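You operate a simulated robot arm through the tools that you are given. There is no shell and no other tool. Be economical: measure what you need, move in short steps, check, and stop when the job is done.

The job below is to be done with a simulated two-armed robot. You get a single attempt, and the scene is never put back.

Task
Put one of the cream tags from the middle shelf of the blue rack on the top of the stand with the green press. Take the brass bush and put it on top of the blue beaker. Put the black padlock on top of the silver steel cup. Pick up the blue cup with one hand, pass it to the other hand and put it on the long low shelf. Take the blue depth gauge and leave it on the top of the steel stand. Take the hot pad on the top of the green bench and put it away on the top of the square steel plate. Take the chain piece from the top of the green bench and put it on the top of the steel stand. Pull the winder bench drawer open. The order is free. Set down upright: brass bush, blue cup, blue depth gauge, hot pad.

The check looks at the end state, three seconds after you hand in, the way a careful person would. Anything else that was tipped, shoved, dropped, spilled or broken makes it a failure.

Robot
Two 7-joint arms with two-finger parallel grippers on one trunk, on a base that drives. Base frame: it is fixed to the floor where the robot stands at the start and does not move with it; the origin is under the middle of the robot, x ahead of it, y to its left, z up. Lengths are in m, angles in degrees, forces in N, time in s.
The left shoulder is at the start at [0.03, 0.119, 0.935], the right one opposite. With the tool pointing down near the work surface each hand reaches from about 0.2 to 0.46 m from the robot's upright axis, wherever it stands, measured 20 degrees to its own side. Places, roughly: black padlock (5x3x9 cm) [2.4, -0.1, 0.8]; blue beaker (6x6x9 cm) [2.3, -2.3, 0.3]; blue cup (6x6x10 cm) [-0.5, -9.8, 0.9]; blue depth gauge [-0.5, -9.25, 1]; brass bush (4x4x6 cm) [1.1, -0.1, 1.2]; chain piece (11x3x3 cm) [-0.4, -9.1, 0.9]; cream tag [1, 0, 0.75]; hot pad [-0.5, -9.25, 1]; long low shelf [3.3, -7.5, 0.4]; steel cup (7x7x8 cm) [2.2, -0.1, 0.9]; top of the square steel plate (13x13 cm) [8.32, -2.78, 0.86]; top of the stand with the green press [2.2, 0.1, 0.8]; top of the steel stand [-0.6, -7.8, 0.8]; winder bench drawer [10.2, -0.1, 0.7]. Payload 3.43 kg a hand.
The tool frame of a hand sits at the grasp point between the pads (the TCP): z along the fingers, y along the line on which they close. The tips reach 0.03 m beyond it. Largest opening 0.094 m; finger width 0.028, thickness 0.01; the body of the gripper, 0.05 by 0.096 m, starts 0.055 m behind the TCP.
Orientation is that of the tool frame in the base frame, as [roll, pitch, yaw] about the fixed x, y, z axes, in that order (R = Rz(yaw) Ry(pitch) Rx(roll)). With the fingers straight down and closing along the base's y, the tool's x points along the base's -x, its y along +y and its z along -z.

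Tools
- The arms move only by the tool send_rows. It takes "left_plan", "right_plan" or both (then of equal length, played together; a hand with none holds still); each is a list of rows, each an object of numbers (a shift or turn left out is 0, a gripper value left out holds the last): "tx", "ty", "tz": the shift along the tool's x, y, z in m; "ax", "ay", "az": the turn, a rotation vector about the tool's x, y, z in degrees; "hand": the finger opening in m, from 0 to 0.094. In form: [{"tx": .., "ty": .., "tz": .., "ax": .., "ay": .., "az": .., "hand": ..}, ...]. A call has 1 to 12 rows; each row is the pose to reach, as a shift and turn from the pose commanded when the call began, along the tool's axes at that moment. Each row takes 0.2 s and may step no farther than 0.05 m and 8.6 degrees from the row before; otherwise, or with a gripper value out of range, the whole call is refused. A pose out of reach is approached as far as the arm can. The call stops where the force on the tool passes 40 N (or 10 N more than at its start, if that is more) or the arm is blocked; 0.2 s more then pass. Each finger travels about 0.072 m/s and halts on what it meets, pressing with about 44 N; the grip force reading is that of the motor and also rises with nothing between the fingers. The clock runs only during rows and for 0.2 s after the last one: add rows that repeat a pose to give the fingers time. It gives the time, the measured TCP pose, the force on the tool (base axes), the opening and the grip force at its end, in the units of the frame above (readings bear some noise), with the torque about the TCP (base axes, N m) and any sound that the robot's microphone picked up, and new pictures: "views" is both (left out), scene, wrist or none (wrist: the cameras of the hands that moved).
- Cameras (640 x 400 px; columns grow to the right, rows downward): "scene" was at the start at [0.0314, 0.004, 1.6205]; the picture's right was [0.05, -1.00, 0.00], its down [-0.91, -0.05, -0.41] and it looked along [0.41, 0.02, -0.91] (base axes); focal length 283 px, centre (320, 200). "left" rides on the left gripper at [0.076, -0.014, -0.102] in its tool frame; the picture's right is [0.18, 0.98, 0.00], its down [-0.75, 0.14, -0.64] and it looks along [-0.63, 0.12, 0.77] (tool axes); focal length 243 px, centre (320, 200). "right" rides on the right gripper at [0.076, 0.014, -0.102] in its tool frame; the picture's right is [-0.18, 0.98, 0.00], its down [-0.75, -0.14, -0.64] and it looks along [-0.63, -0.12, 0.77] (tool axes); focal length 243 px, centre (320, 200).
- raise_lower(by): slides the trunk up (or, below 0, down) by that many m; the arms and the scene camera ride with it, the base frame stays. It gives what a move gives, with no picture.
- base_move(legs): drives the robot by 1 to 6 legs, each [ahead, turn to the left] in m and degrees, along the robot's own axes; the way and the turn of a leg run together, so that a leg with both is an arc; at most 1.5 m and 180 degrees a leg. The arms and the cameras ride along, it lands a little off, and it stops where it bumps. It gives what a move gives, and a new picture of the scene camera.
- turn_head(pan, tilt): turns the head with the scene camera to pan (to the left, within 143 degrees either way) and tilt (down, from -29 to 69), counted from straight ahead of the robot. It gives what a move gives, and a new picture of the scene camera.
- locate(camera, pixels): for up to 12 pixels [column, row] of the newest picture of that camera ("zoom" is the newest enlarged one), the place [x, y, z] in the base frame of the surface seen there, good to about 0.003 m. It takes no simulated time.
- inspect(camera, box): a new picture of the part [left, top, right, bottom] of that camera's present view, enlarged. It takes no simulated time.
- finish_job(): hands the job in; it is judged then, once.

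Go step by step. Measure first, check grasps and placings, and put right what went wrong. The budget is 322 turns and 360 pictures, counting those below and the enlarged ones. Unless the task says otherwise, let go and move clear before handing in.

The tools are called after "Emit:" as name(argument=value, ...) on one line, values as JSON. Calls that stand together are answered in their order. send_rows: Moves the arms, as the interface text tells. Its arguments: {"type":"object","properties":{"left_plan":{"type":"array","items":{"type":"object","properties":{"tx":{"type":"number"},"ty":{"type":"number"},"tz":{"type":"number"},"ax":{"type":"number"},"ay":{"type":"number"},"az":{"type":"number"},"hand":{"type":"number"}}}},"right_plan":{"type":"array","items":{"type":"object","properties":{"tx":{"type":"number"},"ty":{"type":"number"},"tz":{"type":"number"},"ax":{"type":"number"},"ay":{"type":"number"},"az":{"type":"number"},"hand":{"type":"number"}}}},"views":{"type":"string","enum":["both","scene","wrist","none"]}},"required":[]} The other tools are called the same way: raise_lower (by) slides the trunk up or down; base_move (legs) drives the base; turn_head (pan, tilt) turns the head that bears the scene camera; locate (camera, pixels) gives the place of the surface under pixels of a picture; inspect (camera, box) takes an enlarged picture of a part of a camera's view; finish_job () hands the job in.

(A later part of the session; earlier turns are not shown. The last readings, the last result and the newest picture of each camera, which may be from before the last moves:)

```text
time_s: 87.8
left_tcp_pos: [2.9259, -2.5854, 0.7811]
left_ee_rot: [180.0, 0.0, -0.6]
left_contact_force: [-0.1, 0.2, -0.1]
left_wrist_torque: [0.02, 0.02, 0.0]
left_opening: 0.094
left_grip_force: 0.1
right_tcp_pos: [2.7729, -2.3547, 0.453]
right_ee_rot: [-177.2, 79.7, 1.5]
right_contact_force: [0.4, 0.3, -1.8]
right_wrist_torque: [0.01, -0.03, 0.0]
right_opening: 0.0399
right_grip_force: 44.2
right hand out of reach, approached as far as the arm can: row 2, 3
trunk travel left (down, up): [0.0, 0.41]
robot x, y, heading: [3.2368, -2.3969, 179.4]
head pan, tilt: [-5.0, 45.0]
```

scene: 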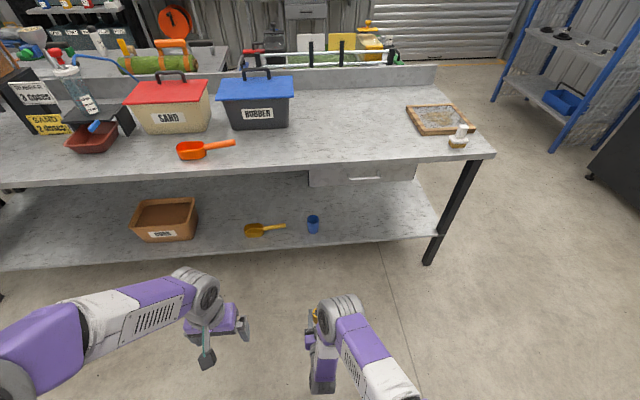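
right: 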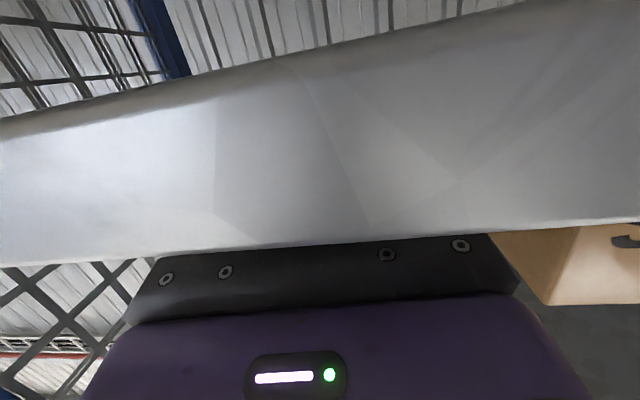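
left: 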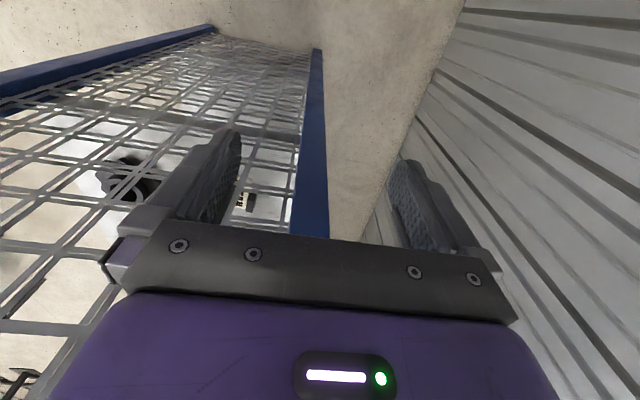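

Inspect the bush in hand to see how it sits relative to the TCP.

Emit:
inspect(camera="scene", box=[280, 280, 380, 350])

Emit:
inspect(camera="right", box=[0, 0, 640, 400])

```text
5.71 times, centred on (330, 315) of scene
```

zoom: 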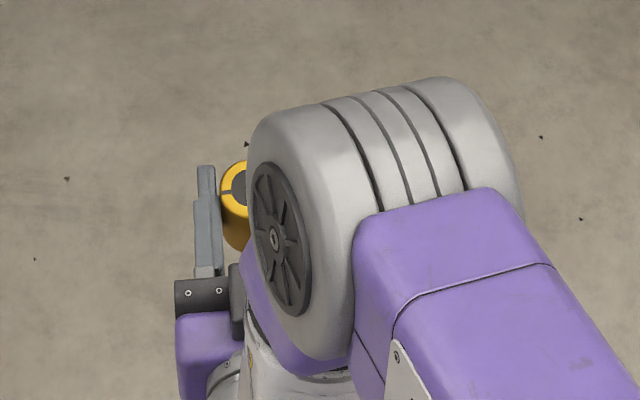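

```text
1.00 times, centred on (320, 200) of right (not enlarged: the box is as wide or as high as the picture)
```

zoom: 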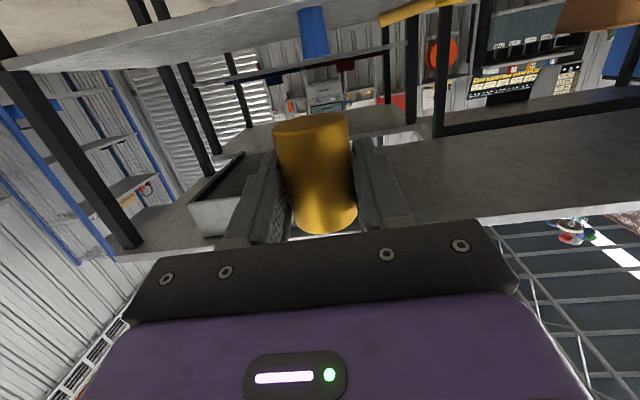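

Emit:
locate(camera="right", pixels=[[275, 135], [345, 130], [312, 116], [312, 128], [312, 140], [312, 180], [340, 180], [290, 180]])

```text
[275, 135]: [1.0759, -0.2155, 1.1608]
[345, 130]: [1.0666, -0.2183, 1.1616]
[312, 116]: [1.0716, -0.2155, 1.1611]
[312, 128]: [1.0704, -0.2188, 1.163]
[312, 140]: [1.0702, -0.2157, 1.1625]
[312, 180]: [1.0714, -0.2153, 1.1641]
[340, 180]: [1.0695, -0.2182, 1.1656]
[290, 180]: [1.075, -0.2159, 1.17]
```

Emit:
locate(camera="zoom", pixels=[[277, 130], [345, 122], [312, 117], [312, 128], [312, 132], [312, 180], [345, 200], [290, 200]])

```text
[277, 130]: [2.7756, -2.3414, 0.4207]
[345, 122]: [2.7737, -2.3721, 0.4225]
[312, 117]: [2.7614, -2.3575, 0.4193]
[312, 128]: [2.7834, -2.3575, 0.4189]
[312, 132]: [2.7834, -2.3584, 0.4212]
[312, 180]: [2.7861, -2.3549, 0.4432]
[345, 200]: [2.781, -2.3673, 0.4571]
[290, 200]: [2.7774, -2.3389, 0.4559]
```

Emit:
locate(camera="scene", pixels=[[345, 297], [360, 310], [350, 305], [375, 350], [400, 385], [325, 330], [360, 380]])

Emit:
base_move(legs=[[0, -1.3], [0.15, 0]])

```text
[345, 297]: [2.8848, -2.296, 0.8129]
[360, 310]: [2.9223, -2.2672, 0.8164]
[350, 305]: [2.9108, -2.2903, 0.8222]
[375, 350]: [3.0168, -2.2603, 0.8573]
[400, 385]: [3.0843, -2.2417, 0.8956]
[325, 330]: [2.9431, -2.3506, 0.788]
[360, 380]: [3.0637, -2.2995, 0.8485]
```

```text
time_s: 89.5
left_tcp_pos: [2.7746, -2.5719, 0.7789]
left_ee_rot: [-179.9, -0.1, -1.9]
left_contact_force: [-0.3, -0.1, -0.5]
left_wrist_torque: [-0.02, -0.01, -0.02]
left_opening: 0.0939
left_grip_force: 0.1
right_tcp_pos: [2.6253, -2.3385, 0.4539]
right_ee_rot: [-177.4, 79.8, 0.0]
right_contact_force: [0.4, 0.6, -2.4]
right_wrist_torque: [-0.01, 0.0, 0.0]
right_opening: 0.04
right_grip_force: 44.2
trunk travel left (down, up): [0.0, 0.41]
robot x, y, heading: [3.0851, -2.3914, 178.1]
head pan, tilt: [-5.0, 45.0]
```

scene: 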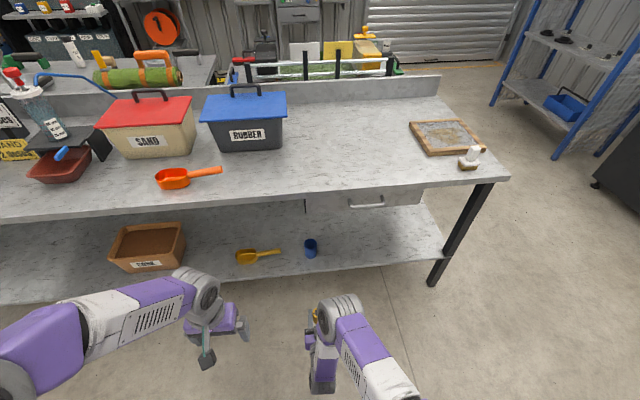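

The elbow is only ~0.1 m behind the TCP at table height, so I'll extend the right hand a little and raise the left hand clear of the table.

Emit:
send_rows(right_plan=[{"tz": 0.02, "tx": -0.0035}, {"tz": 0.04, "tx": -0.007}, {"tz": 0.06, "tx": -0.0105}, {"tz": 0.06, "tx": -0.0105}], left_plan=[{"tz": -0.04}, {"tz": -0.08}, {"tz": -0.12}, {"tz": -0.16}], views="scene")

Emit:
locate(camera="scene", pixels=[[350, 205], [367, 207], [384, 203], [310, 239], [310, 243], [310, 250], [310, 256], [320, 214], [420, 203], [400, 190]])

```text
time_s: 90.5
left_tcp_pos: [2.7774, -2.5705, 0.9391]
left_ee_rot: [179.9, -0.1, -2.0]
left_contact_force: [0.0, 0.0, 0.2]
left_wrist_torque: [-0.02, 0.01, 0.01]
left_opening: 0.0942
left_grip_force: 0.1
right_tcp_pos: [2.5646, -2.3358, 0.454]
right_ee_rot: [-177.2, 79.9, 0.1]
right_contact_force: [0.2, 0.8, -1.7]
right_wrist_torque: [0.02, -0.01, 0.02]
right_opening: 0.0399
right_grip_force: 44.0
trunk travel left (down, up): [0.0, 0.41]
robot x, y, heading: [3.0877, -2.3847, 178.3]
head pan, tilt: [-5.0, 45.0]
```

scene: 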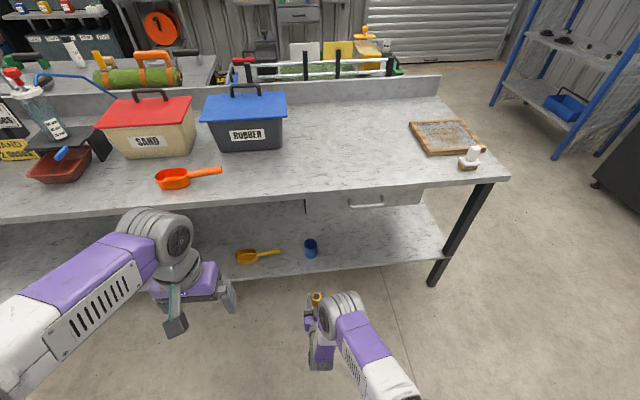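

```text
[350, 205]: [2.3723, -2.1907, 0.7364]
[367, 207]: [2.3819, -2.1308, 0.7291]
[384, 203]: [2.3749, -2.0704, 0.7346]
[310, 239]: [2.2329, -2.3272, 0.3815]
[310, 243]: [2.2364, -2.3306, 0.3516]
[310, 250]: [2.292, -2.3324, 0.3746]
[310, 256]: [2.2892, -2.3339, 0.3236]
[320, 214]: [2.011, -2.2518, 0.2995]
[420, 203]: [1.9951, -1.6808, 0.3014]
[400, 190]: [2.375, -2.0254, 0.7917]
```

Extension worked; extend another 0.05 m.

Emit:
send_rows(right_plan=[{"tz": 0.02, "tx": -0.0035}, {"tz": 0.04, "tx": -0.007}, {"tz": 0.05, "tx": -0.0088}, {"tz": 0.05, "tx": -0.0088}], views="scene")

Emit:
locate(camera="scene", pixels=[[335, 297], [345, 294], [355, 297], [345, 300], [350, 306], [340, 310]])

```text
time_s: 91.5
left_tcp_pos: [2.7768, -2.5713, 0.9381]
left_ee_rot: [-179.9, 0.0, -1.8]
left_contact_force: [-1.1, 0.5, -0.8]
left_wrist_torque: [-0.01, -0.01, 0.01]
left_opening: 0.0942
left_grip_force: 0.0
right_tcp_pos: [2.5133, -2.3325, 0.4544]
right_ee_rot: [-177.2, 79.8, 0.1]
right_contact_force: [0.2, 0.8, -2.2]
right_wrist_torque: [0.01, -0.02, 0.02]
right_opening: 0.0399
right_grip_force: 43.5
trunk travel left (down, up): [0.0, 0.41]
robot x, y, heading: [3.0872, -2.3932, 178.0]
head pan, tilt: [-5.0, 45.0]
```

scene: 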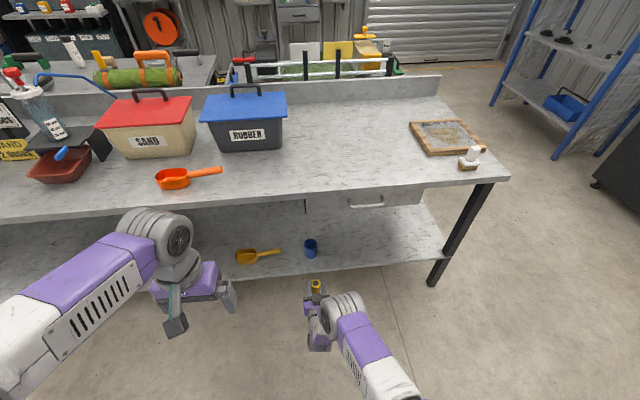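

```text
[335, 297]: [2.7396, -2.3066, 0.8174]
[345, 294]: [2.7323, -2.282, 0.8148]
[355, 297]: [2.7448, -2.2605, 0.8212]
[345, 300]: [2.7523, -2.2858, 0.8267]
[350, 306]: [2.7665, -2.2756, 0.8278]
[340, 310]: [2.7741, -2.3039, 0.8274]
```

Now the elbow trails by 0.2 m. Advance 0.2 m and look.

Emit:
base_move(legs=[[0.2, 0]])

Emit:
inspect(camera="right", box=[160, 0, 480, 200])

Emit:
inspect(camera="scene", box=[270, 220, 400, 320])

```text
time_s: 93.1
left_tcp_pos: [2.5781, -2.5626, 0.9383]
left_ee_rot: [-180.0, -0.1, -2.0]
left_contact_force: [0.5, -0.2, -0.3]
left_wrist_torque: [-0.03, -0.01, -0.03]
left_opening: 0.094
left_grip_force: 0.0
right_tcp_pos: [2.3141, -2.3261, 0.4547]
right_ee_rot: [-177.4, 79.8, -0.1]
right_contact_force: [0.6, -0.2, -2.6]
right_wrist_torque: [0.01, -0.01, 0.04]
right_opening: 0.0402
right_grip_force: 43.9
trunk travel left (down, up): [0.0, 0.41]
robot x, y, heading: [2.8896, -2.3839, 178.0]
head pan, tilt: [-5.0, 45.0]
```

scene: 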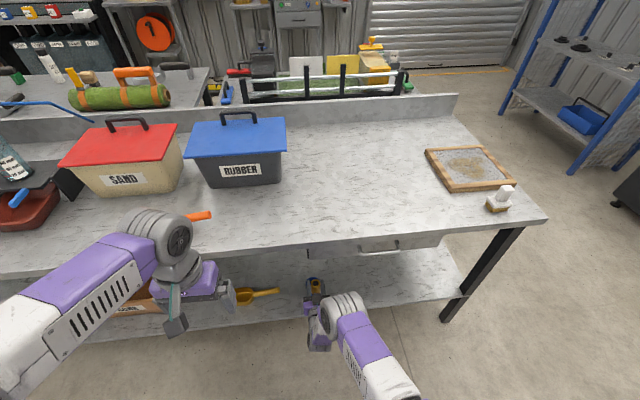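

```text
2.00 times, centred on (320, 100) of right
```

zoom: 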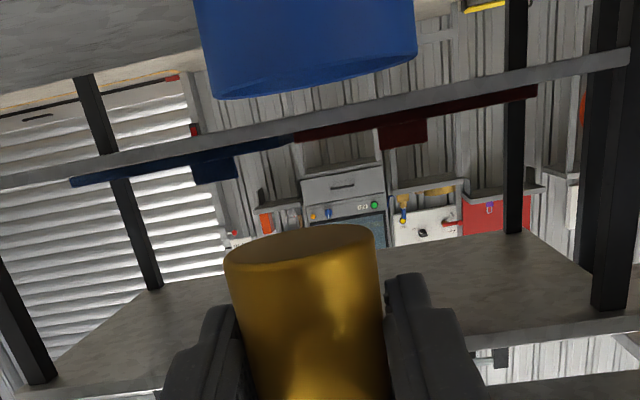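

```text
4.00 times, centred on (335, 270) of scene
```

zoom: 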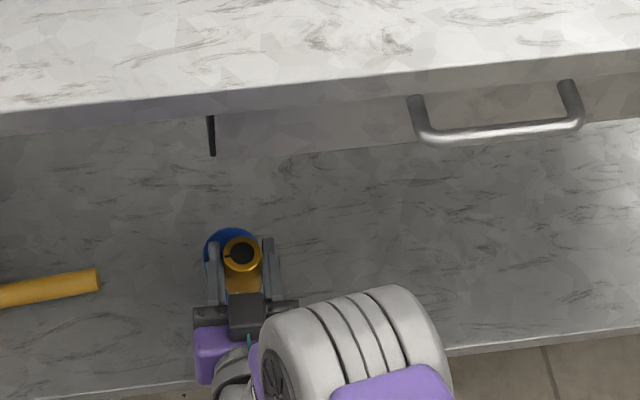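

Emit:
locate(camera="zoom", pixels=[[242, 238], [242, 269], [226, 254], [259, 254], [231, 230], [206, 246], [250, 231], [231, 233]])

```text
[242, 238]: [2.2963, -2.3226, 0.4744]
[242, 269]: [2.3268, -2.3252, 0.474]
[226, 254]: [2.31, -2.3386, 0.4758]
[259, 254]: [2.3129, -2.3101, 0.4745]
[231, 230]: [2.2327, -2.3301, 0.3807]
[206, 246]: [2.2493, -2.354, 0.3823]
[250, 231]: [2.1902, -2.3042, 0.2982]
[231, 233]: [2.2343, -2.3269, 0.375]
```

Bush centre (2.311,-2.3245), beaker centre (2.262,-2.330). Move over and lower gently in small steps to feel whether there is a surface at the rim.

Emit:
send_rows(right_plan=[{"tz": 0.02, "tx": -0.0035, "ty": 0.004}, {"tz": 0.04, "tx": -0.007, "ty": 0.007}, {"tz": 0.0485, "tx": -0.0085, "ty": 0.007}, {"tz": 0.0485, "tx": -0.0085, "ty": 0.007}], views="scene")

Emit:
inspect(camera="scene", box=[270, 230, 370, 300])

```text
time_s: 94.1
left_tcp_pos: [2.5769, -2.5634, 0.9386]
left_ee_rot: [-180.0, 0.1, -2.1]
left_contact_force: [0.0, 0.5, -0.1]
left_wrist_torque: [-0.01, 0.0, -0.02]
left_opening: 0.0939
left_grip_force: 0.1
right_tcp_pos: [2.2665, -2.3283, 0.4545]
right_ee_rot: [-177.4, 79.7, -0.3]
right_contact_force: [0.2, -0.5, -2.1]
right_wrist_torque: [0.0, -0.02, -0.03]
right_opening: 0.0399
right_grip_force: 43.8
trunk travel left (down, up): [0.0, 0.41]
robot x, y, heading: [2.8841, -2.381, 178.0]
head pan, tilt: [-5.0, 45.0]
```

scene: 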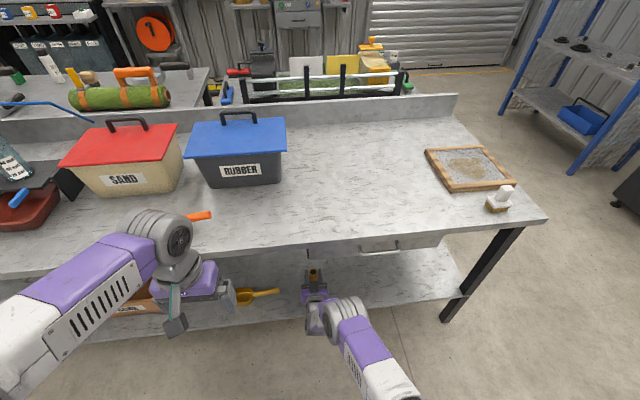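

```text
5.71 times, centred on (320, 265) of scene
```

zoom: 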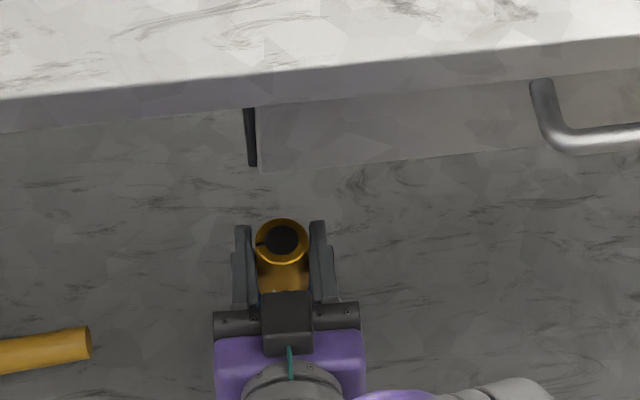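

Centred within ~3 mm. Lower 0.036 m gently (rim at 0.385, bush bottom at 0.4155).

Emit:
send_rows(right_plan=[{"tx": 0.01, "tz": 0.0018, "ty": 0.002}, {"tx": 0.018, "tz": 0.003, "ty": 0.002}, {"tx": 0.024, "tz": 0.0042, "ty": 0.002}, {"tx": 0.028, "tz": 0.005, "ty": 0.002}, {"tx": 0.032, "tz": 0.0056, "ty": 0.002}, {"tx": 0.0355, "tz": 0.0063, "ty": 0.002}, {"tx": 0.0355, "tz": 0.0063, "ty": 0.002}], views="none")

```text
time_s: 95.7
left_tcp_pos: [2.5769, -2.5624, 0.9389]
left_ee_rot: [180.0, -0.1, -2.1]
left_contact_force: [-0.3, 0.4, -0.2]
left_wrist_torque: [-0.04, 0.03, 0.01]
left_opening: 0.0943
left_grip_force: 0.0
right_tcp_pos: [2.2651, -2.3323, 0.4198]
right_ee_rot: [-177.4, 79.8, -0.1]
right_contact_force: [-1.0, -0.1, -0.1]
right_wrist_torque: [0.06, -0.04, -0.02]
right_opening: 0.0402
right_grip_force: 44.1
trunk travel left (down, up): [0.0, 0.41]
robot x, y, heading: [2.8889, -2.384, 177.8]
head pan, tilt: [-5.0, 45.0]
```

Force changed from -2.2 to -0.1 N: the weight is now partly supported near rim height. Lower 3 mm more to confirm.

Emit:
send_rows(right_plan=[{"tx": 0.003}, {"tx": 0.003}], views="scene")

Emit:
inspect(camera="scene", box=[270, 230, 370, 300])

Emit:
inspect(camera="right", box=[160, 0, 480, 200])

```text
time_s: 96.3
left_tcp_pos: [2.5768, -2.5638, 0.9387]
left_ee_rot: [-180.0, -0.1, -2.1]
left_contact_force: [-0.3, -0.8, -0.1]
left_wrist_torque: [0.02, 0.01, -0.02]
left_opening: 0.0941
left_grip_force: 0.0
right_tcp_pos: [2.2646, -2.3301, 0.4199]
right_ee_rot: [-177.3, 79.9, -0.2]
right_contact_force: [-0.5, -0.6, 2.2]
right_wrist_torque: [0.06, 0.08, 0.02]
right_opening: 0.04
right_grip_force: 43.8
right hand out of reach, approached as far as the arm can: row 1, 2
trunk travel left (down, up): [0.0, 0.41]
robot x, y, heading: [2.8847, -2.3799, 178.1]
head pan, tilt: [-5.0, 45.0]
```

scene: 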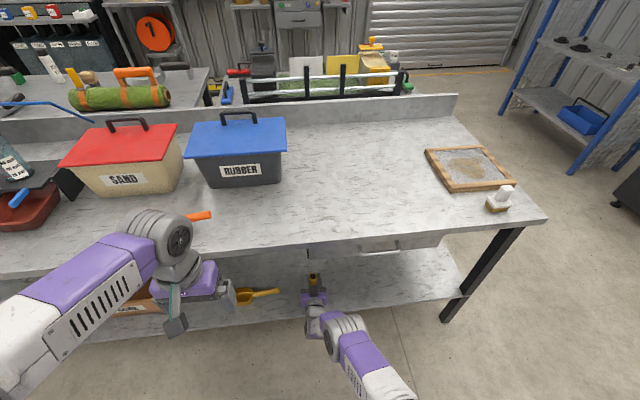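

```text
5.71 times, centred on (320, 265) of scene
```

zoom: 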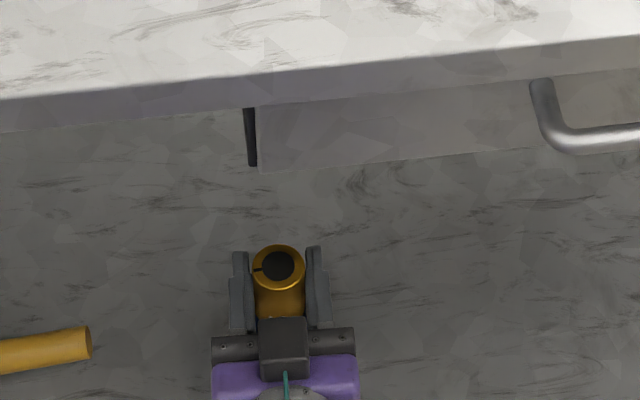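

```text
2.00 times, centred on (320, 100) of right
```

zoom: 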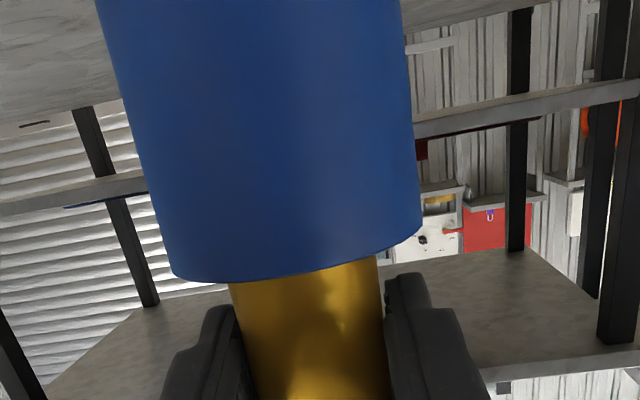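

Force rose to +2.2 N: the bush rests on something solid at the rim. Open slowly and check.

Emit:
send_rows(right_plan=[{"hand": 0.045}, {"hand": 0.052}, {"hand": 0.06}, {"hand": 0.065}, {"hand": 0.065}], views="scene")

Emit:
inspect(camera="right", box=[160, 0, 480, 200])

```text
time_s: 97.5
left_tcp_pos: [2.5772, -2.5631, 0.9381]
left_ee_rot: [180.0, 0.0, -2.1]
left_contact_force: [-0.2, 0.3, 0.0]
left_wrist_torque: [0.0, -0.01, -0.03]
left_opening: 0.0941
left_grip_force: 0.0
right_tcp_pos: [2.2661, -2.3326, 0.4186]
right_ee_rot: [-177.3, 79.6, -0.1]
right_contact_force: [0.2, -0.3, 1.0]
right_wrist_torque: [0.0, -0.01, 0.0]
right_opening: 0.0651
right_grip_force: 0.1
trunk travel left (down, up): [0.0, 0.41]
robot x, y, heading: [2.8913, -2.3839, 178.1]
head pan, tilt: [-5.0, 45.0]
```

scene: 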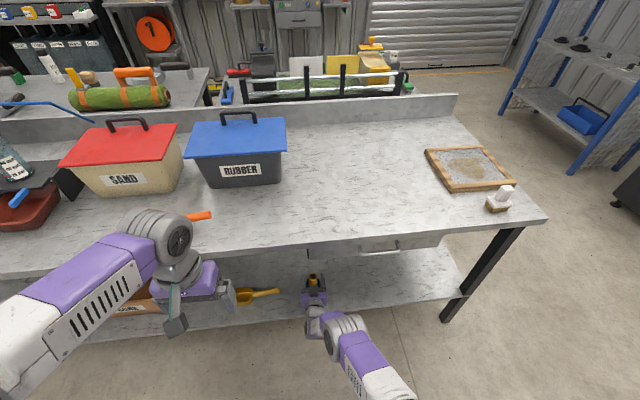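

```text
2.00 times, centred on (320, 100) of right
```

zoom: 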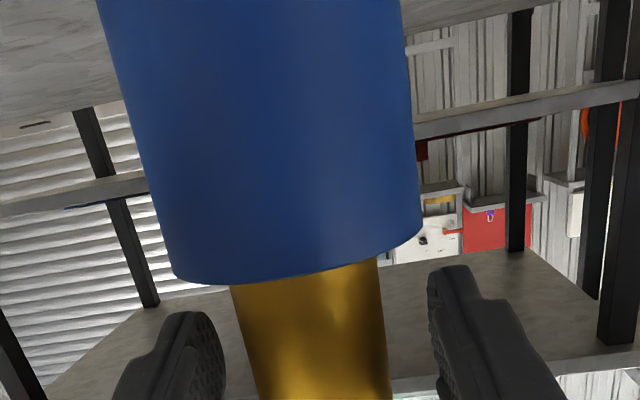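

The bush stands on the rim plane, upright. Retract straight backward with the base.

Emit:
base_move(legs=[[-0.35, 0]])

Emit:
inspect(camera="scene", box=[250, 180, 370, 270])

```text
time_s: 99.8
left_tcp_pos: [2.9229, -2.5764, 0.9386]
left_ee_rot: [-180.0, 0.0, -1.6]
left_contact_force: [1.4, -0.3, 0.4]
left_wrist_torque: [0.0, -0.01, -0.02]
left_opening: 0.0938
left_grip_force: 0.0
right_tcp_pos: [2.6085, -2.3475, 0.4188]
right_ee_rot: [-177.4, 79.7, 0.4]
right_contact_force: [0.2, 0.2, 0.2]
right_wrist_torque: [-0.03, 0.0, -0.01]
right_opening: 0.0651
right_grip_force: 0.1
trunk travel left (down, up): [0.0, 0.41]
robot x, y, heading: [3.2313, -2.392, 178.4]
head pan, tilt: [-5.0, 45.0]
```

scene: 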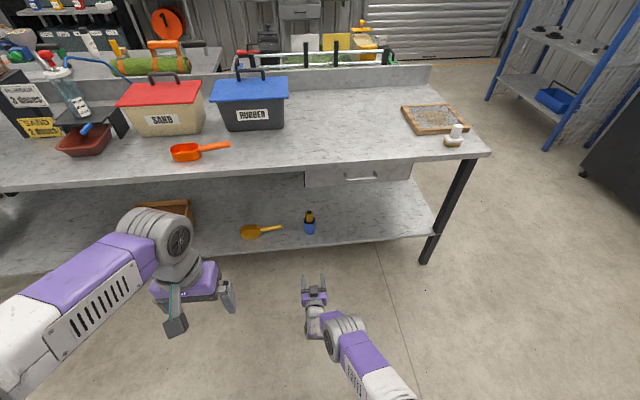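

```text
4.44 times, centred on (310, 225) of scene
```

zoom: 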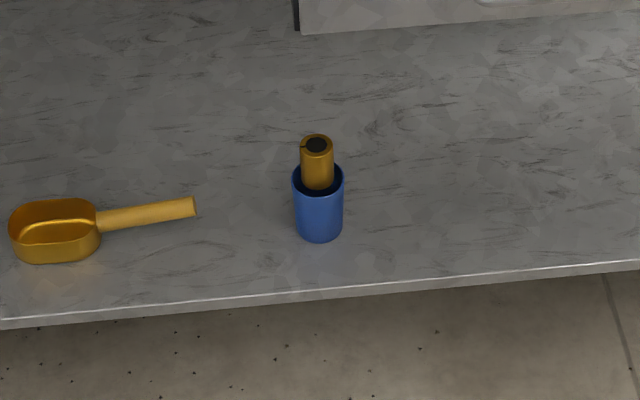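

The bush stands upright on the beaker. Raise the trunk and bring the right hand back to the tool-down pose for travel.

Emit:
raise_lower(by=0.2)

Emit:
send_rows(right_plan=[{"tz": -0.034, "tx": -0.022, "ty": -0.0045, "ay": 7}, {"tz": -0.069, "tx": -0.043, "ty": -0.009, "ay": 14}, {"tz": -0.103, "tx": -0.065, "ty": -0.0135, "ay": 21}, {"tz": -0.137, "tx": -0.087, "ty": -0.018, "ay": 28}, {"tz": -0.171, "tx": -0.108, "ty": -0.0225, "ay": 35}, {"tz": -0.206, "tx": -0.13, "ty": -0.027, "ay": 42}, {"tz": -0.24, "tx": -0.151, "ty": -0.0315, "ay": 49}, {"tz": -0.274, "tx": -0.173, "ty": -0.036, "ay": 57}, {"tz": -0.308, "tx": -0.195, "ty": -0.04, "ay": 65}, {"tz": -0.343, "tx": -0.216, "ty": -0.045, "ay": 73}, {"tz": -0.377, "tx": -0.238, "ty": -0.05, "ay": 80}, {"tz": -0.377, "tx": -0.238, "ty": -0.05, "ay": 80}], views="none")

Emit:
base_move(legs=[[0, -88.4], [1.45, 0], [0, 90], [0.93, 0], [0, -90]])

```text
time_s: 101.9
left_tcp_pos: [2.9225, -2.577, 1.1375]
left_ee_rot: [180.0, 0.0, -1.6]
left_contact_force: [-0.3, 0.6, -1.6]
left_wrist_torque: [0.01, -0.01, 0.0]
left_opening: 0.0941
left_grip_force: 0.0
right_tcp_pos: [2.6086, -2.3483, 0.618]
right_ee_rot: [-177.4, 79.7, 0.4]
right_contact_force: [-0.2, 0.5, 0.5]
right_wrist_torque: [0.0, 0.0, -0.01]
right_opening: 0.0651
right_grip_force: 0.1
trunk travel left (down, up): [-0.2, 0.21]
robot x, y, heading: [3.2335, -2.3949, 178.3]
head pan, tilt: [-5.0, 45.0]
```

```text
time_s: 104.5
left_tcp_pos: [2.922, -2.5764, 1.139]
left_ee_rot: [179.9, 0.0, -1.6]
left_contact_force: [-1.1, 0.5, 1.2]
left_wrist_torque: [-0.01, -0.03, 0.03]
left_opening: 0.094
left_grip_force: 0.1
right_tcp_pos: [2.9392, -2.3143, 0.92]
right_ee_rot: [-179.6, -0.4, -2.2]
right_contact_force: [0.2, -0.6, 0.3]
right_wrist_torque: [0.01, 0.0, 0.0]
right_opening: 0.065
right_grip_force: 0.1
trunk travel left (down, up): [-0.2, 0.21]
robot x, y, heading: [3.2344, -2.3918, 178.5]
head pan, tilt: [-5.0, 45.0]
```

```text
time_s: 127.7
left_tcp_pos: [2.1318, -0.5744, 1.1376]
left_ee_rot: [180.0, 0.0, -91.7]
left_contact_force: [0.3, -1.3, 0.1]
left_wrist_torque: [0.03, 0.02, 0.02]
left_opening: 0.0941
left_grip_force: 0.1
right_tcp_pos: [2.3952, -0.5913, 0.9199]
right_ee_rot: [-179.5, -0.3, -92.3]
right_contact_force: [0.5, -0.1, -0.4]
right_wrist_torque: [0.01, 0.03, 0.01]
right_opening: 0.065
right_grip_force: 0.0
trunk travel left (down, up): [-0.2, 0.21]
robot x, y, heading: [2.3136, -0.8832, 88.0]
head pan, tilt: [-5.0, 45.0]
```

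scene: 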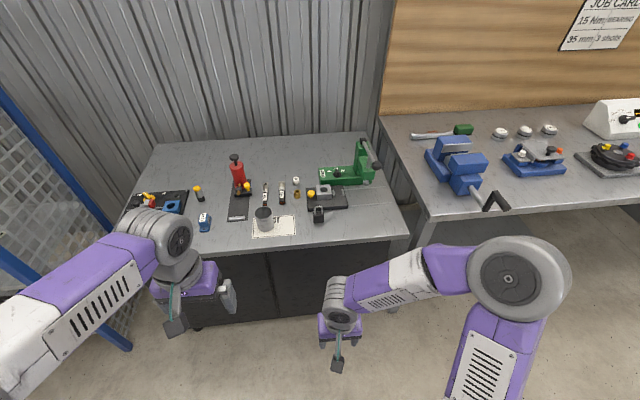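

The bench with the press, cup (264,215) and padlock (319,212) is in view. Zoom and measure.

Emit:
inspect(camera="scene", box=[180, 150, 400, 250])

Emit:
locate(camera="scene", pixels=[[264, 208], [264, 225], [319, 207], [319, 220], [300, 240], [218, 165], [225, 250], [385, 236], [290, 150], [340, 225]])

```text
2.91 times, centred on (290, 200) of scene
```

zoom: 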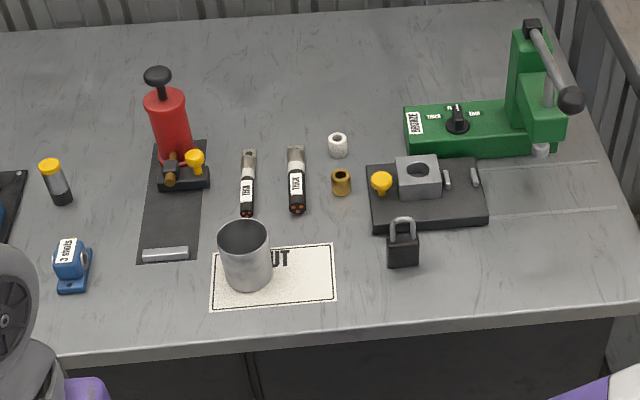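

```text
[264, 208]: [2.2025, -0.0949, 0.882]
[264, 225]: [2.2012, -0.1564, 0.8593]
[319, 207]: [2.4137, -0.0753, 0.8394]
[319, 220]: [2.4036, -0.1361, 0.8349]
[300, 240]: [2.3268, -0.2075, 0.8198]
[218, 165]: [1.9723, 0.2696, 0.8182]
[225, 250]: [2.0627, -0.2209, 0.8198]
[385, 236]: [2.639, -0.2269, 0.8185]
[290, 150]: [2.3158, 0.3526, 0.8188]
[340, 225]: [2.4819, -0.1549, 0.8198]
```

Emit:
locate(camera="zoom", pixels=[[403, 220], [403, 235], [388, 250], [418, 250], [403, 255], [403, 267], [222, 235], [268, 235], [245, 222], [245, 253], [245, 240], [245, 285]])

```text
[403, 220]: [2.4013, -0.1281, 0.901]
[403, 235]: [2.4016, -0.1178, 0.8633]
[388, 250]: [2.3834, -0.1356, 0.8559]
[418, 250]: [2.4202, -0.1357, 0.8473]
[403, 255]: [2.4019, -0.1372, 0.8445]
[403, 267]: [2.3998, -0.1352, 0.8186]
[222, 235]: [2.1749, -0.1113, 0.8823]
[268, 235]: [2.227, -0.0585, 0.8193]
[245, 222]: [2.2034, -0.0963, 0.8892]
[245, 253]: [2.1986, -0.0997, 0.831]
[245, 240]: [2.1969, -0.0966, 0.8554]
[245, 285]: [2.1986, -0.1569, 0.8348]
```

Padlock centre ≈(2.401,-0.121), body z 0.819–0.863, shackle to 0.905; cup centre (2.20,-0.128), rim ≈0.898. Drive ahead 0.31.

Emit:
base_move(legs=[[0.31, 2]])

Emit:
turn_head(pan=-5, tilt=55)

```text
time_s: 129.8
left_tcp_pos: [2.1257, -0.2732, 1.1374]
left_ee_rot: [180.0, -0.1, -90.0]
left_contact_force: [-0.3, 0.0, -0.3]
left_wrist_torque: [-0.01, 0.03, 0.0]
left_opening: 0.0938
left_grip_force: 0.1
right_tcp_pos: [2.3916, -0.281, 0.9198]
right_ee_rot: [-179.5, -0.3, -90.6]
right_contact_force: [0.4, -0.7, 0.4]
right_wrist_torque: [0.0, -0.01, 0.02]
right_opening: 0.0649
right_grip_force: 0.0
trunk travel left (down, up): [-0.2, 0.21]
robot x, y, heading: [2.3133, -0.5802, 89.9]
head pan, tilt: [-5.0, 45.0]
```

scene: 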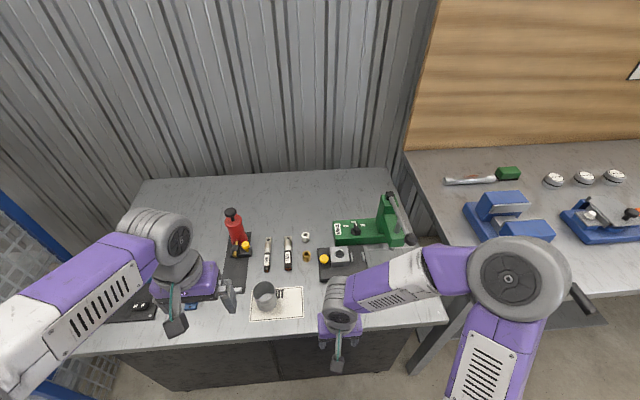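

```text
time_s: 130.5
left_tcp_pos: [2.1268, -0.2724, 1.1392]
left_ee_rot: [-180.0, 0.0, -90.0]
left_contact_force: [-0.2, 0.3, 0.4]
left_wrist_torque: [0.0, 0.0, 0.0]
left_opening: 0.0941
left_grip_force: 0.1
right_tcp_pos: [2.39, -0.2819, 0.9208]
right_ee_rot: [-179.5, -0.2, -90.6]
right_contact_force: [-0.1, -0.4, 0.5]
right_wrist_torque: [-0.03, 0.01, 0.0]
right_opening: 0.0652
right_grip_force: 0.1
trunk travel left (down, up): [-0.2, 0.21]
robot x, y, heading: [2.3204, -0.5737, 90.1]
head pan, tilt: [-5.0, 55.0]
```

scene: 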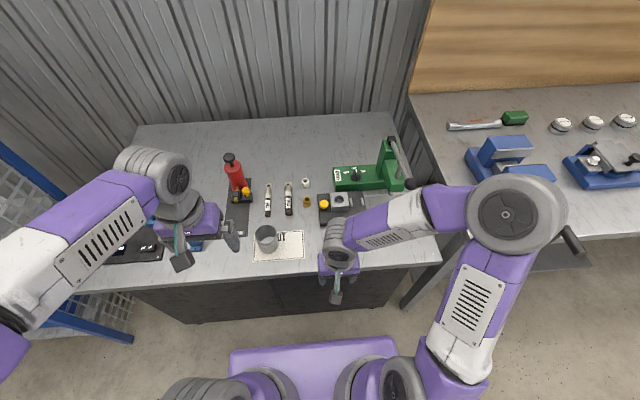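

Lift the right hand to clear the shackle and move over the padlock, opening to 0.075.

Emit:
send_rows(right_plan=[{"tz": -0.03, "hand": 0.075}, {"tz": -0.06, "tx": -0.03, "ty": -0.004}, {"tz": -0.06, "tx": -0.075, "ty": -0.008}, {"tz": -0.06, "tx": -0.12, "ty": -0.011}, {"tz": -0.06, "tx": -0.161, "ty": -0.011}, {"tz": -0.06, "tx": -0.161, "ty": -0.011}], views="both")

```text
time_s: 131.9
left_tcp_pos: [2.1274, -0.2742, 1.1395]
left_ee_rot: [-180.0, 0.0, -90.0]
left_contact_force: [0.4, 0.4, -0.6]
left_wrist_torque: [0.01, 0.0, 0.0]
left_opening: 0.0939
left_grip_force: 0.1
right_tcp_pos: [2.4034, -0.1206, 0.9797]
right_ee_rot: [-179.6, -0.3, -90.6]
right_contact_force: [1.7, 0.5, -0.2]
right_wrist_torque: [0.01, -0.01, -0.03]
right_opening: 0.0751
right_grip_force: 0.0
trunk travel left (down, up): [-0.2, 0.21]
robot x, y, heading: [2.319, -0.5768, 90.0]
head pan, tilt: [-5.0, 55.0]
```

scene: 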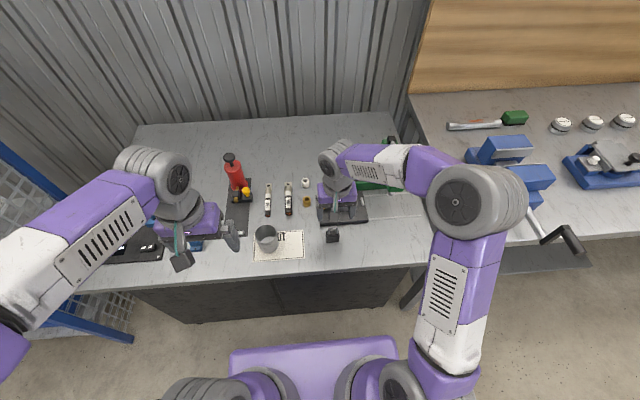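
right: 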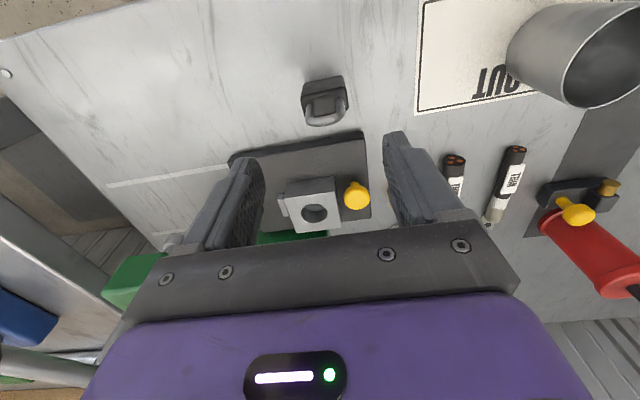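

Emit:
locate(camera="right", pixels=[[325, 84], [325, 97], [325, 119], [303, 90], [345, 82], [310, 122], [345, 115]])

```text
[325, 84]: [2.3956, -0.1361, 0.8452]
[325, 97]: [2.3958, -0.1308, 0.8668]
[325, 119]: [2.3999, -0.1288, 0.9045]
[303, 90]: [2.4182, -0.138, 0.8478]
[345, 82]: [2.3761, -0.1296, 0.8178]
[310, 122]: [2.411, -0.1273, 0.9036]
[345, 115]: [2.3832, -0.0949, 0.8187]
```

Aligned within 4 mm. Lower to TCP 0.862 and close.

Emit:
send_rows(right_plan=[{"tz": 0.04, "ty": 0.004}, {"tz": 0.08, "ty": 0.004}, {"tz": 0.105, "ty": 0.004}, {"tz": 0.118, "ty": 0.004}, {"tz": 0.118, "ty": 0.004}, {"tz": 0.118, "ty": 0.004, "hand": 0.035}, {"tz": 0.118, "ty": 0.004}, {"tz": 0.118, "ty": 0.004}, {"tz": 0.118, "ty": 0.004}, {"tz": 0.118, "ty": 0.004}], views="wrist")

```text
time_s: 134.1
left_tcp_pos: [2.1278, -0.273, 1.1394]
left_ee_rot: [180.0, 0.0, -90.0]
left_contact_force: [-0.6, 0.8, -0.2]
left_wrist_torque: [0.01, 0.04, -0.01]
left_opening: 0.0939
left_grip_force: 0.0
right_tcp_pos: [2.4009, -0.1214, 0.8628]
right_ee_rot: [-179.5, -0.4, -90.6]
right_contact_force: [0.1, -0.3, 0.1]
right_wrist_torque: [-0.01, 0.02, 0.03]
right_opening: 0.0456
right_grip_force: 43.6
trunk travel left (down, up): [-0.2, 0.21]
robot x, y, heading: [2.318, -0.5786, 90.1]
head pan, tilt: [-5.0, 55.0]
```

right: 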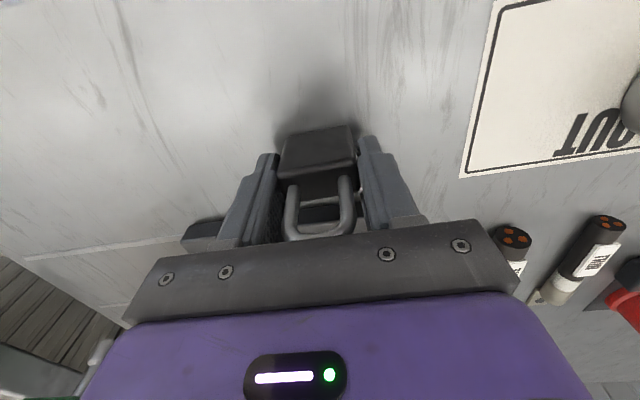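

Padlock gripped (0.0456). Lift it, and move the left hand out of the way to the left.

Emit:
send_rows(right_plan=[{"tz": -0.03}, {"tz": -0.06}, {"tz": -0.09}, {"tz": -0.11}, {"tz": -0.11}], left_plan=[{"ty": 0.03, "tx": 0.02}, {"ty": 0.06, "tx": 0.04}, {"ty": 0.09, "tx": 0.06}, {"ty": 0.13, "tx": 0.08}, {"ty": 0.17, "tx": 0.08}], views="scene")

```text
time_s: 135.3
left_tcp_pos: [1.9554, -0.3521, 1.1371]
left_ee_rot: [180.0, 0.0, -90.0]
left_contact_force: [-0.3, 0.6, -0.8]
left_wrist_torque: [0.03, 0.0, 0.02]
left_opening: 0.094
left_grip_force: 0.1
right_tcp_pos: [2.3998, -0.121, 0.9723]
right_ee_rot: [-179.5, -0.3, -90.7]
right_contact_force: [-0.6, 0.4, -0.6]
right_wrist_torque: [0.0, 0.01, 0.0]
right_opening: 0.0456
right_grip_force: 43.7
trunk travel left (down, up): [-0.2, 0.21]
robot x, y, heading: [2.3187, -0.5773, 90.0]
head pan, tilt: [-5.0, 55.0]
```

scene: 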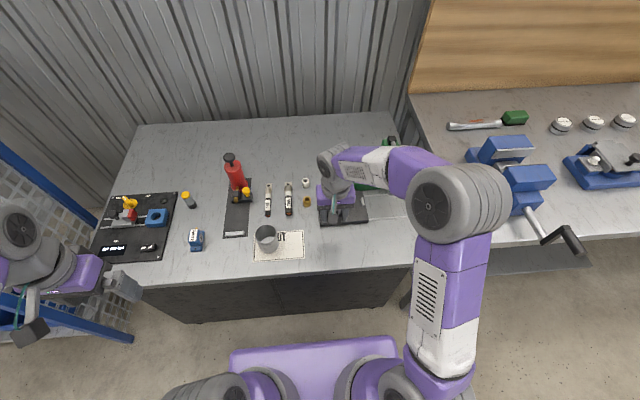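

Emit:
inspect(camera="scene", box=[235, 210, 305, 260])

```text
8.00 times, centred on (270, 235) of scene
```

zoom: 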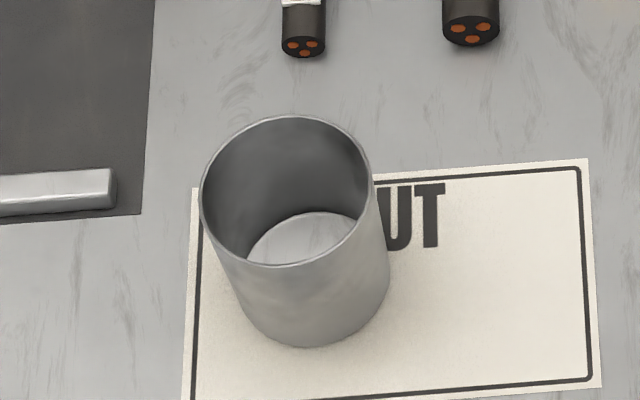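

Emit:
locate(camera="zoom", pixels=[[202, 195], [371, 190], [290, 117], [285, 265], [290, 125], [285, 272], [300, 235], [310, 342], [209, 195], [364, 190]])

```text
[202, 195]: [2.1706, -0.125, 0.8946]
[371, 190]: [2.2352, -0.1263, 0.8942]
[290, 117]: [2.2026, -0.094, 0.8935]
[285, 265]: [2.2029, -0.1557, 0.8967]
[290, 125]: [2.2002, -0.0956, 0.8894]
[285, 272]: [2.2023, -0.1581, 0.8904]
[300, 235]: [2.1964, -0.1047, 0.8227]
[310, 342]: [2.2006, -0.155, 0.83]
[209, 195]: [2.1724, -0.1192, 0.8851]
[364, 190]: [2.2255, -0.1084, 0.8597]
```

Cup centre (2.2025,-0.126), rim 0.896. Carry the padlock over it at z 0.972.

Emit:
send_rows(right_plan=[{"ty": 0.04}, {"ty": 0.08}, {"ty": 0.12}, {"ty": 0.16, "tx": 0.004}, {"ty": 0.197, "tx": 0.004}, {"ty": 0.197, "tx": 0.004}], views="both")

```text
time_s: 136.7
left_tcp_pos: [1.957, -0.3521, 1.1385]
left_ee_rot: [-179.9, 0.0, -90.0]
left_contact_force: [1.4, 0.1, 0.3]
left_wrist_torque: [-0.01, 0.02, 0.02]
left_opening: 0.0942
left_grip_force: 0.1
right_tcp_pos: [2.2022, -0.124, 0.9685]
right_ee_rot: [-179.5, -0.3, -90.7]
right_contact_force: [-1.1, 0.9, -1.3]
right_wrist_torque: [0.0, 0.02, -0.03]
right_opening: 0.0455
right_grip_force: 44.0
trunk travel left (down, up): [-0.2, 0.21]
robot x, y, heading: [2.3173, -0.578, 90.1]
head pan, tilt: [-5.0, 55.0]
```

scene: 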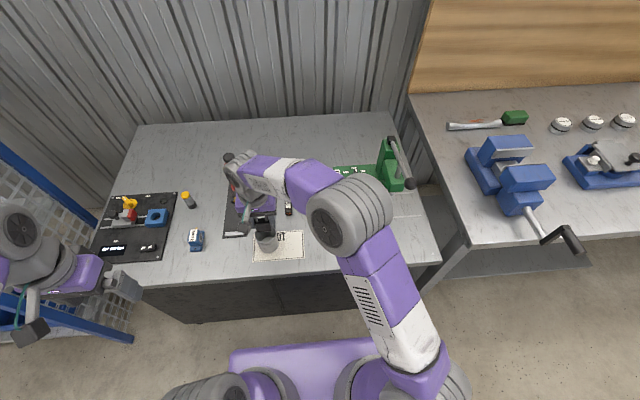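
right: 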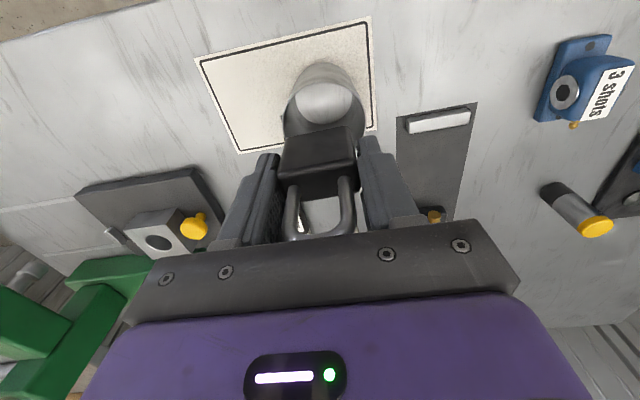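

Centred. Lower in small steps toward contact at TCP ≈0.940.

Emit:
send_rows(right_plan=[{"tz": 0.012, "tx": 0.002}, {"tz": 0.02, "tx": 0.002}, {"tz": 0.025, "tx": 0.002}, {"tz": 0.029, "tx": 0.002}, {"tz": 0.032, "tx": 0.002}, {"tz": 0.032, "tx": 0.002}], views="none")

```text
time_s: 138.1
left_tcp_pos: [1.9557, -0.3523, 1.1372]
left_ee_rot: [179.9, 0.0, -90.0]
left_contact_force: [0.2, 0.7, -0.1]
left_wrist_torque: [0.0, -0.01, 0.03]
left_opening: 0.0939
left_grip_force: 0.1
right_tcp_pos: [2.2033, -0.1257, 0.9366]
right_ee_rot: [-179.6, -0.3, -90.6]
right_contact_force: [-0.4, 1.4, -1.1]
right_wrist_torque: [-0.02, 0.0, 0.01]
right_opening: 0.0456
right_grip_force: 44.1
trunk travel left (down, up): [-0.2, 0.21]
robot x, y, heading: [2.3209, -0.5781, 90.3]
head pan, tilt: [-5.0, 55.0]
```

No contact yet; continue in 2 mm steps.

Emit:
send_rows(right_plan=[{"tz": 0.002}, {"tz": 0.004}, {"tz": 0.006}, {"tz": 0.006}], views="none")

Emit:
inspect(camera="right", box=[200, 50, 440, 250])

```text
time_s: 139.1
left_tcp_pos: [1.957, -0.3555, 1.1379]
left_ee_rot: [-179.9, 0.1, -89.9]
left_contact_force: [-0.6, 0.9, -0.1]
left_wrist_torque: [0.02, 0.04, -0.02]
left_opening: 0.094
left_grip_force: 0.0
right_tcp_pos: [2.2024, -0.1245, 0.9363]
right_ee_rot: [-179.7, 0.2, -90.6]
right_contact_force: [2.3, -0.6, 37.9]
right_wrist_torque: [-0.33, -0.06, 0.0]
right_opening: 0.0455
right_grip_force: 44.2
trunk travel left (down, up): [-0.2, 0.21]
robot x, y, heading: [2.3166, -0.576, 90.3]
head pan, tilt: [-5.0, 55.0]
```

```text
2.00 times, centred on (320, 150) of right
```

zoom: 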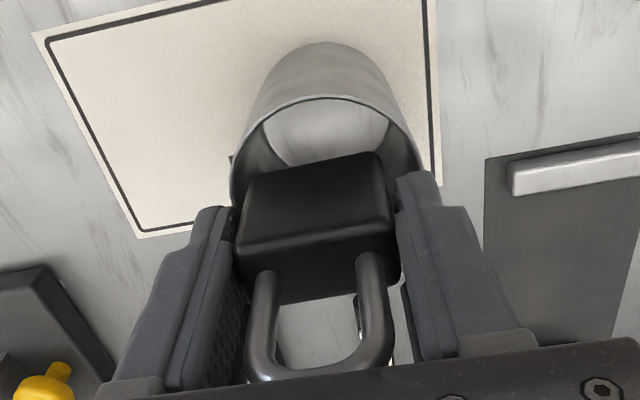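

Solid contact (38 N). Relieve the pressure and release.

Emit:
send_rows(right_plan=[{"tz": -0.003}, {"tz": -0.0045}, {"tz": -0.0045, "hand": 0.05}, {"tz": -0.0045, "hand": 0.056}, {"tz": -0.0045, "hand": 0.065}, {"tz": -0.0045, "hand": 0.07}, {"tz": -0.0045, "hand": 0.07}], views="wrist")

```text
time_s: 140.7
left_tcp_pos: [1.9565, -0.3534, 1.1366]
left_ee_rot: [180.0, 0.0, -89.9]
left_contact_force: [0.4, 0.1, -0.2]
left_wrist_torque: [0.0, 0.02, -0.01]
left_opening: 0.0941
left_grip_force: 0.1
right_tcp_pos: [2.2018, -0.1243, 0.9351]
right_ee_rot: [-179.5, -0.3, -90.5]
right_contact_force: [0.2, 0.2, 0.3]
right_wrist_torque: [0.01, 0.0, 0.0]
right_opening: 0.0703
right_grip_force: 0.0
trunk travel left (down, up): [-0.2, 0.21]
robot x, y, heading: [2.3189, -0.5767, 90.2]
head pan, tilt: [-5.0, 55.0]
```

right: 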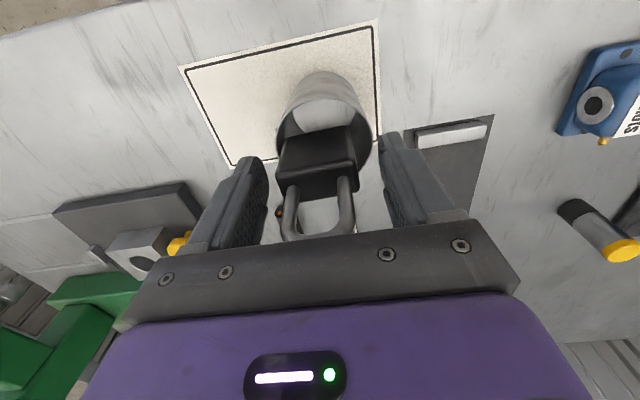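

Padlock stands free on the cup. Raise the hand straight up and then back it off to the right.

Emit:
send_rows(right_plan=[{"tz": -0.03}, {"tz": -0.06}, {"tz": -0.09}, {"tz": -0.12}, {"tz": -0.12, "tx": 0.04, "ty": -0.02}, {"tz": -0.12, "tx": 0.08, "ty": -0.05}, {"tz": -0.12, "tx": 0.12, "ty": -0.09}, {"tz": -0.12, "tx": 0.15, "ty": -0.13}, {"tz": -0.12, "tx": 0.15, "ty": -0.17}], views="scene")

Emit:
inspect(camera="scene", box=[180, 130, 420, 270])

```text
refused: row 7 steps farther than a row can; nothing moved
```

```text
2.67 times, centred on (300, 200) of scene
```

zoom: 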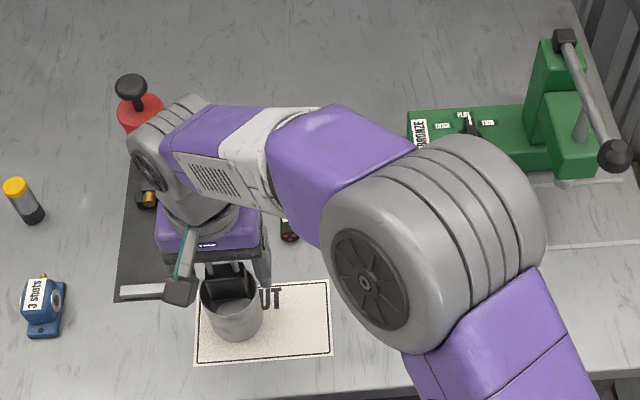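

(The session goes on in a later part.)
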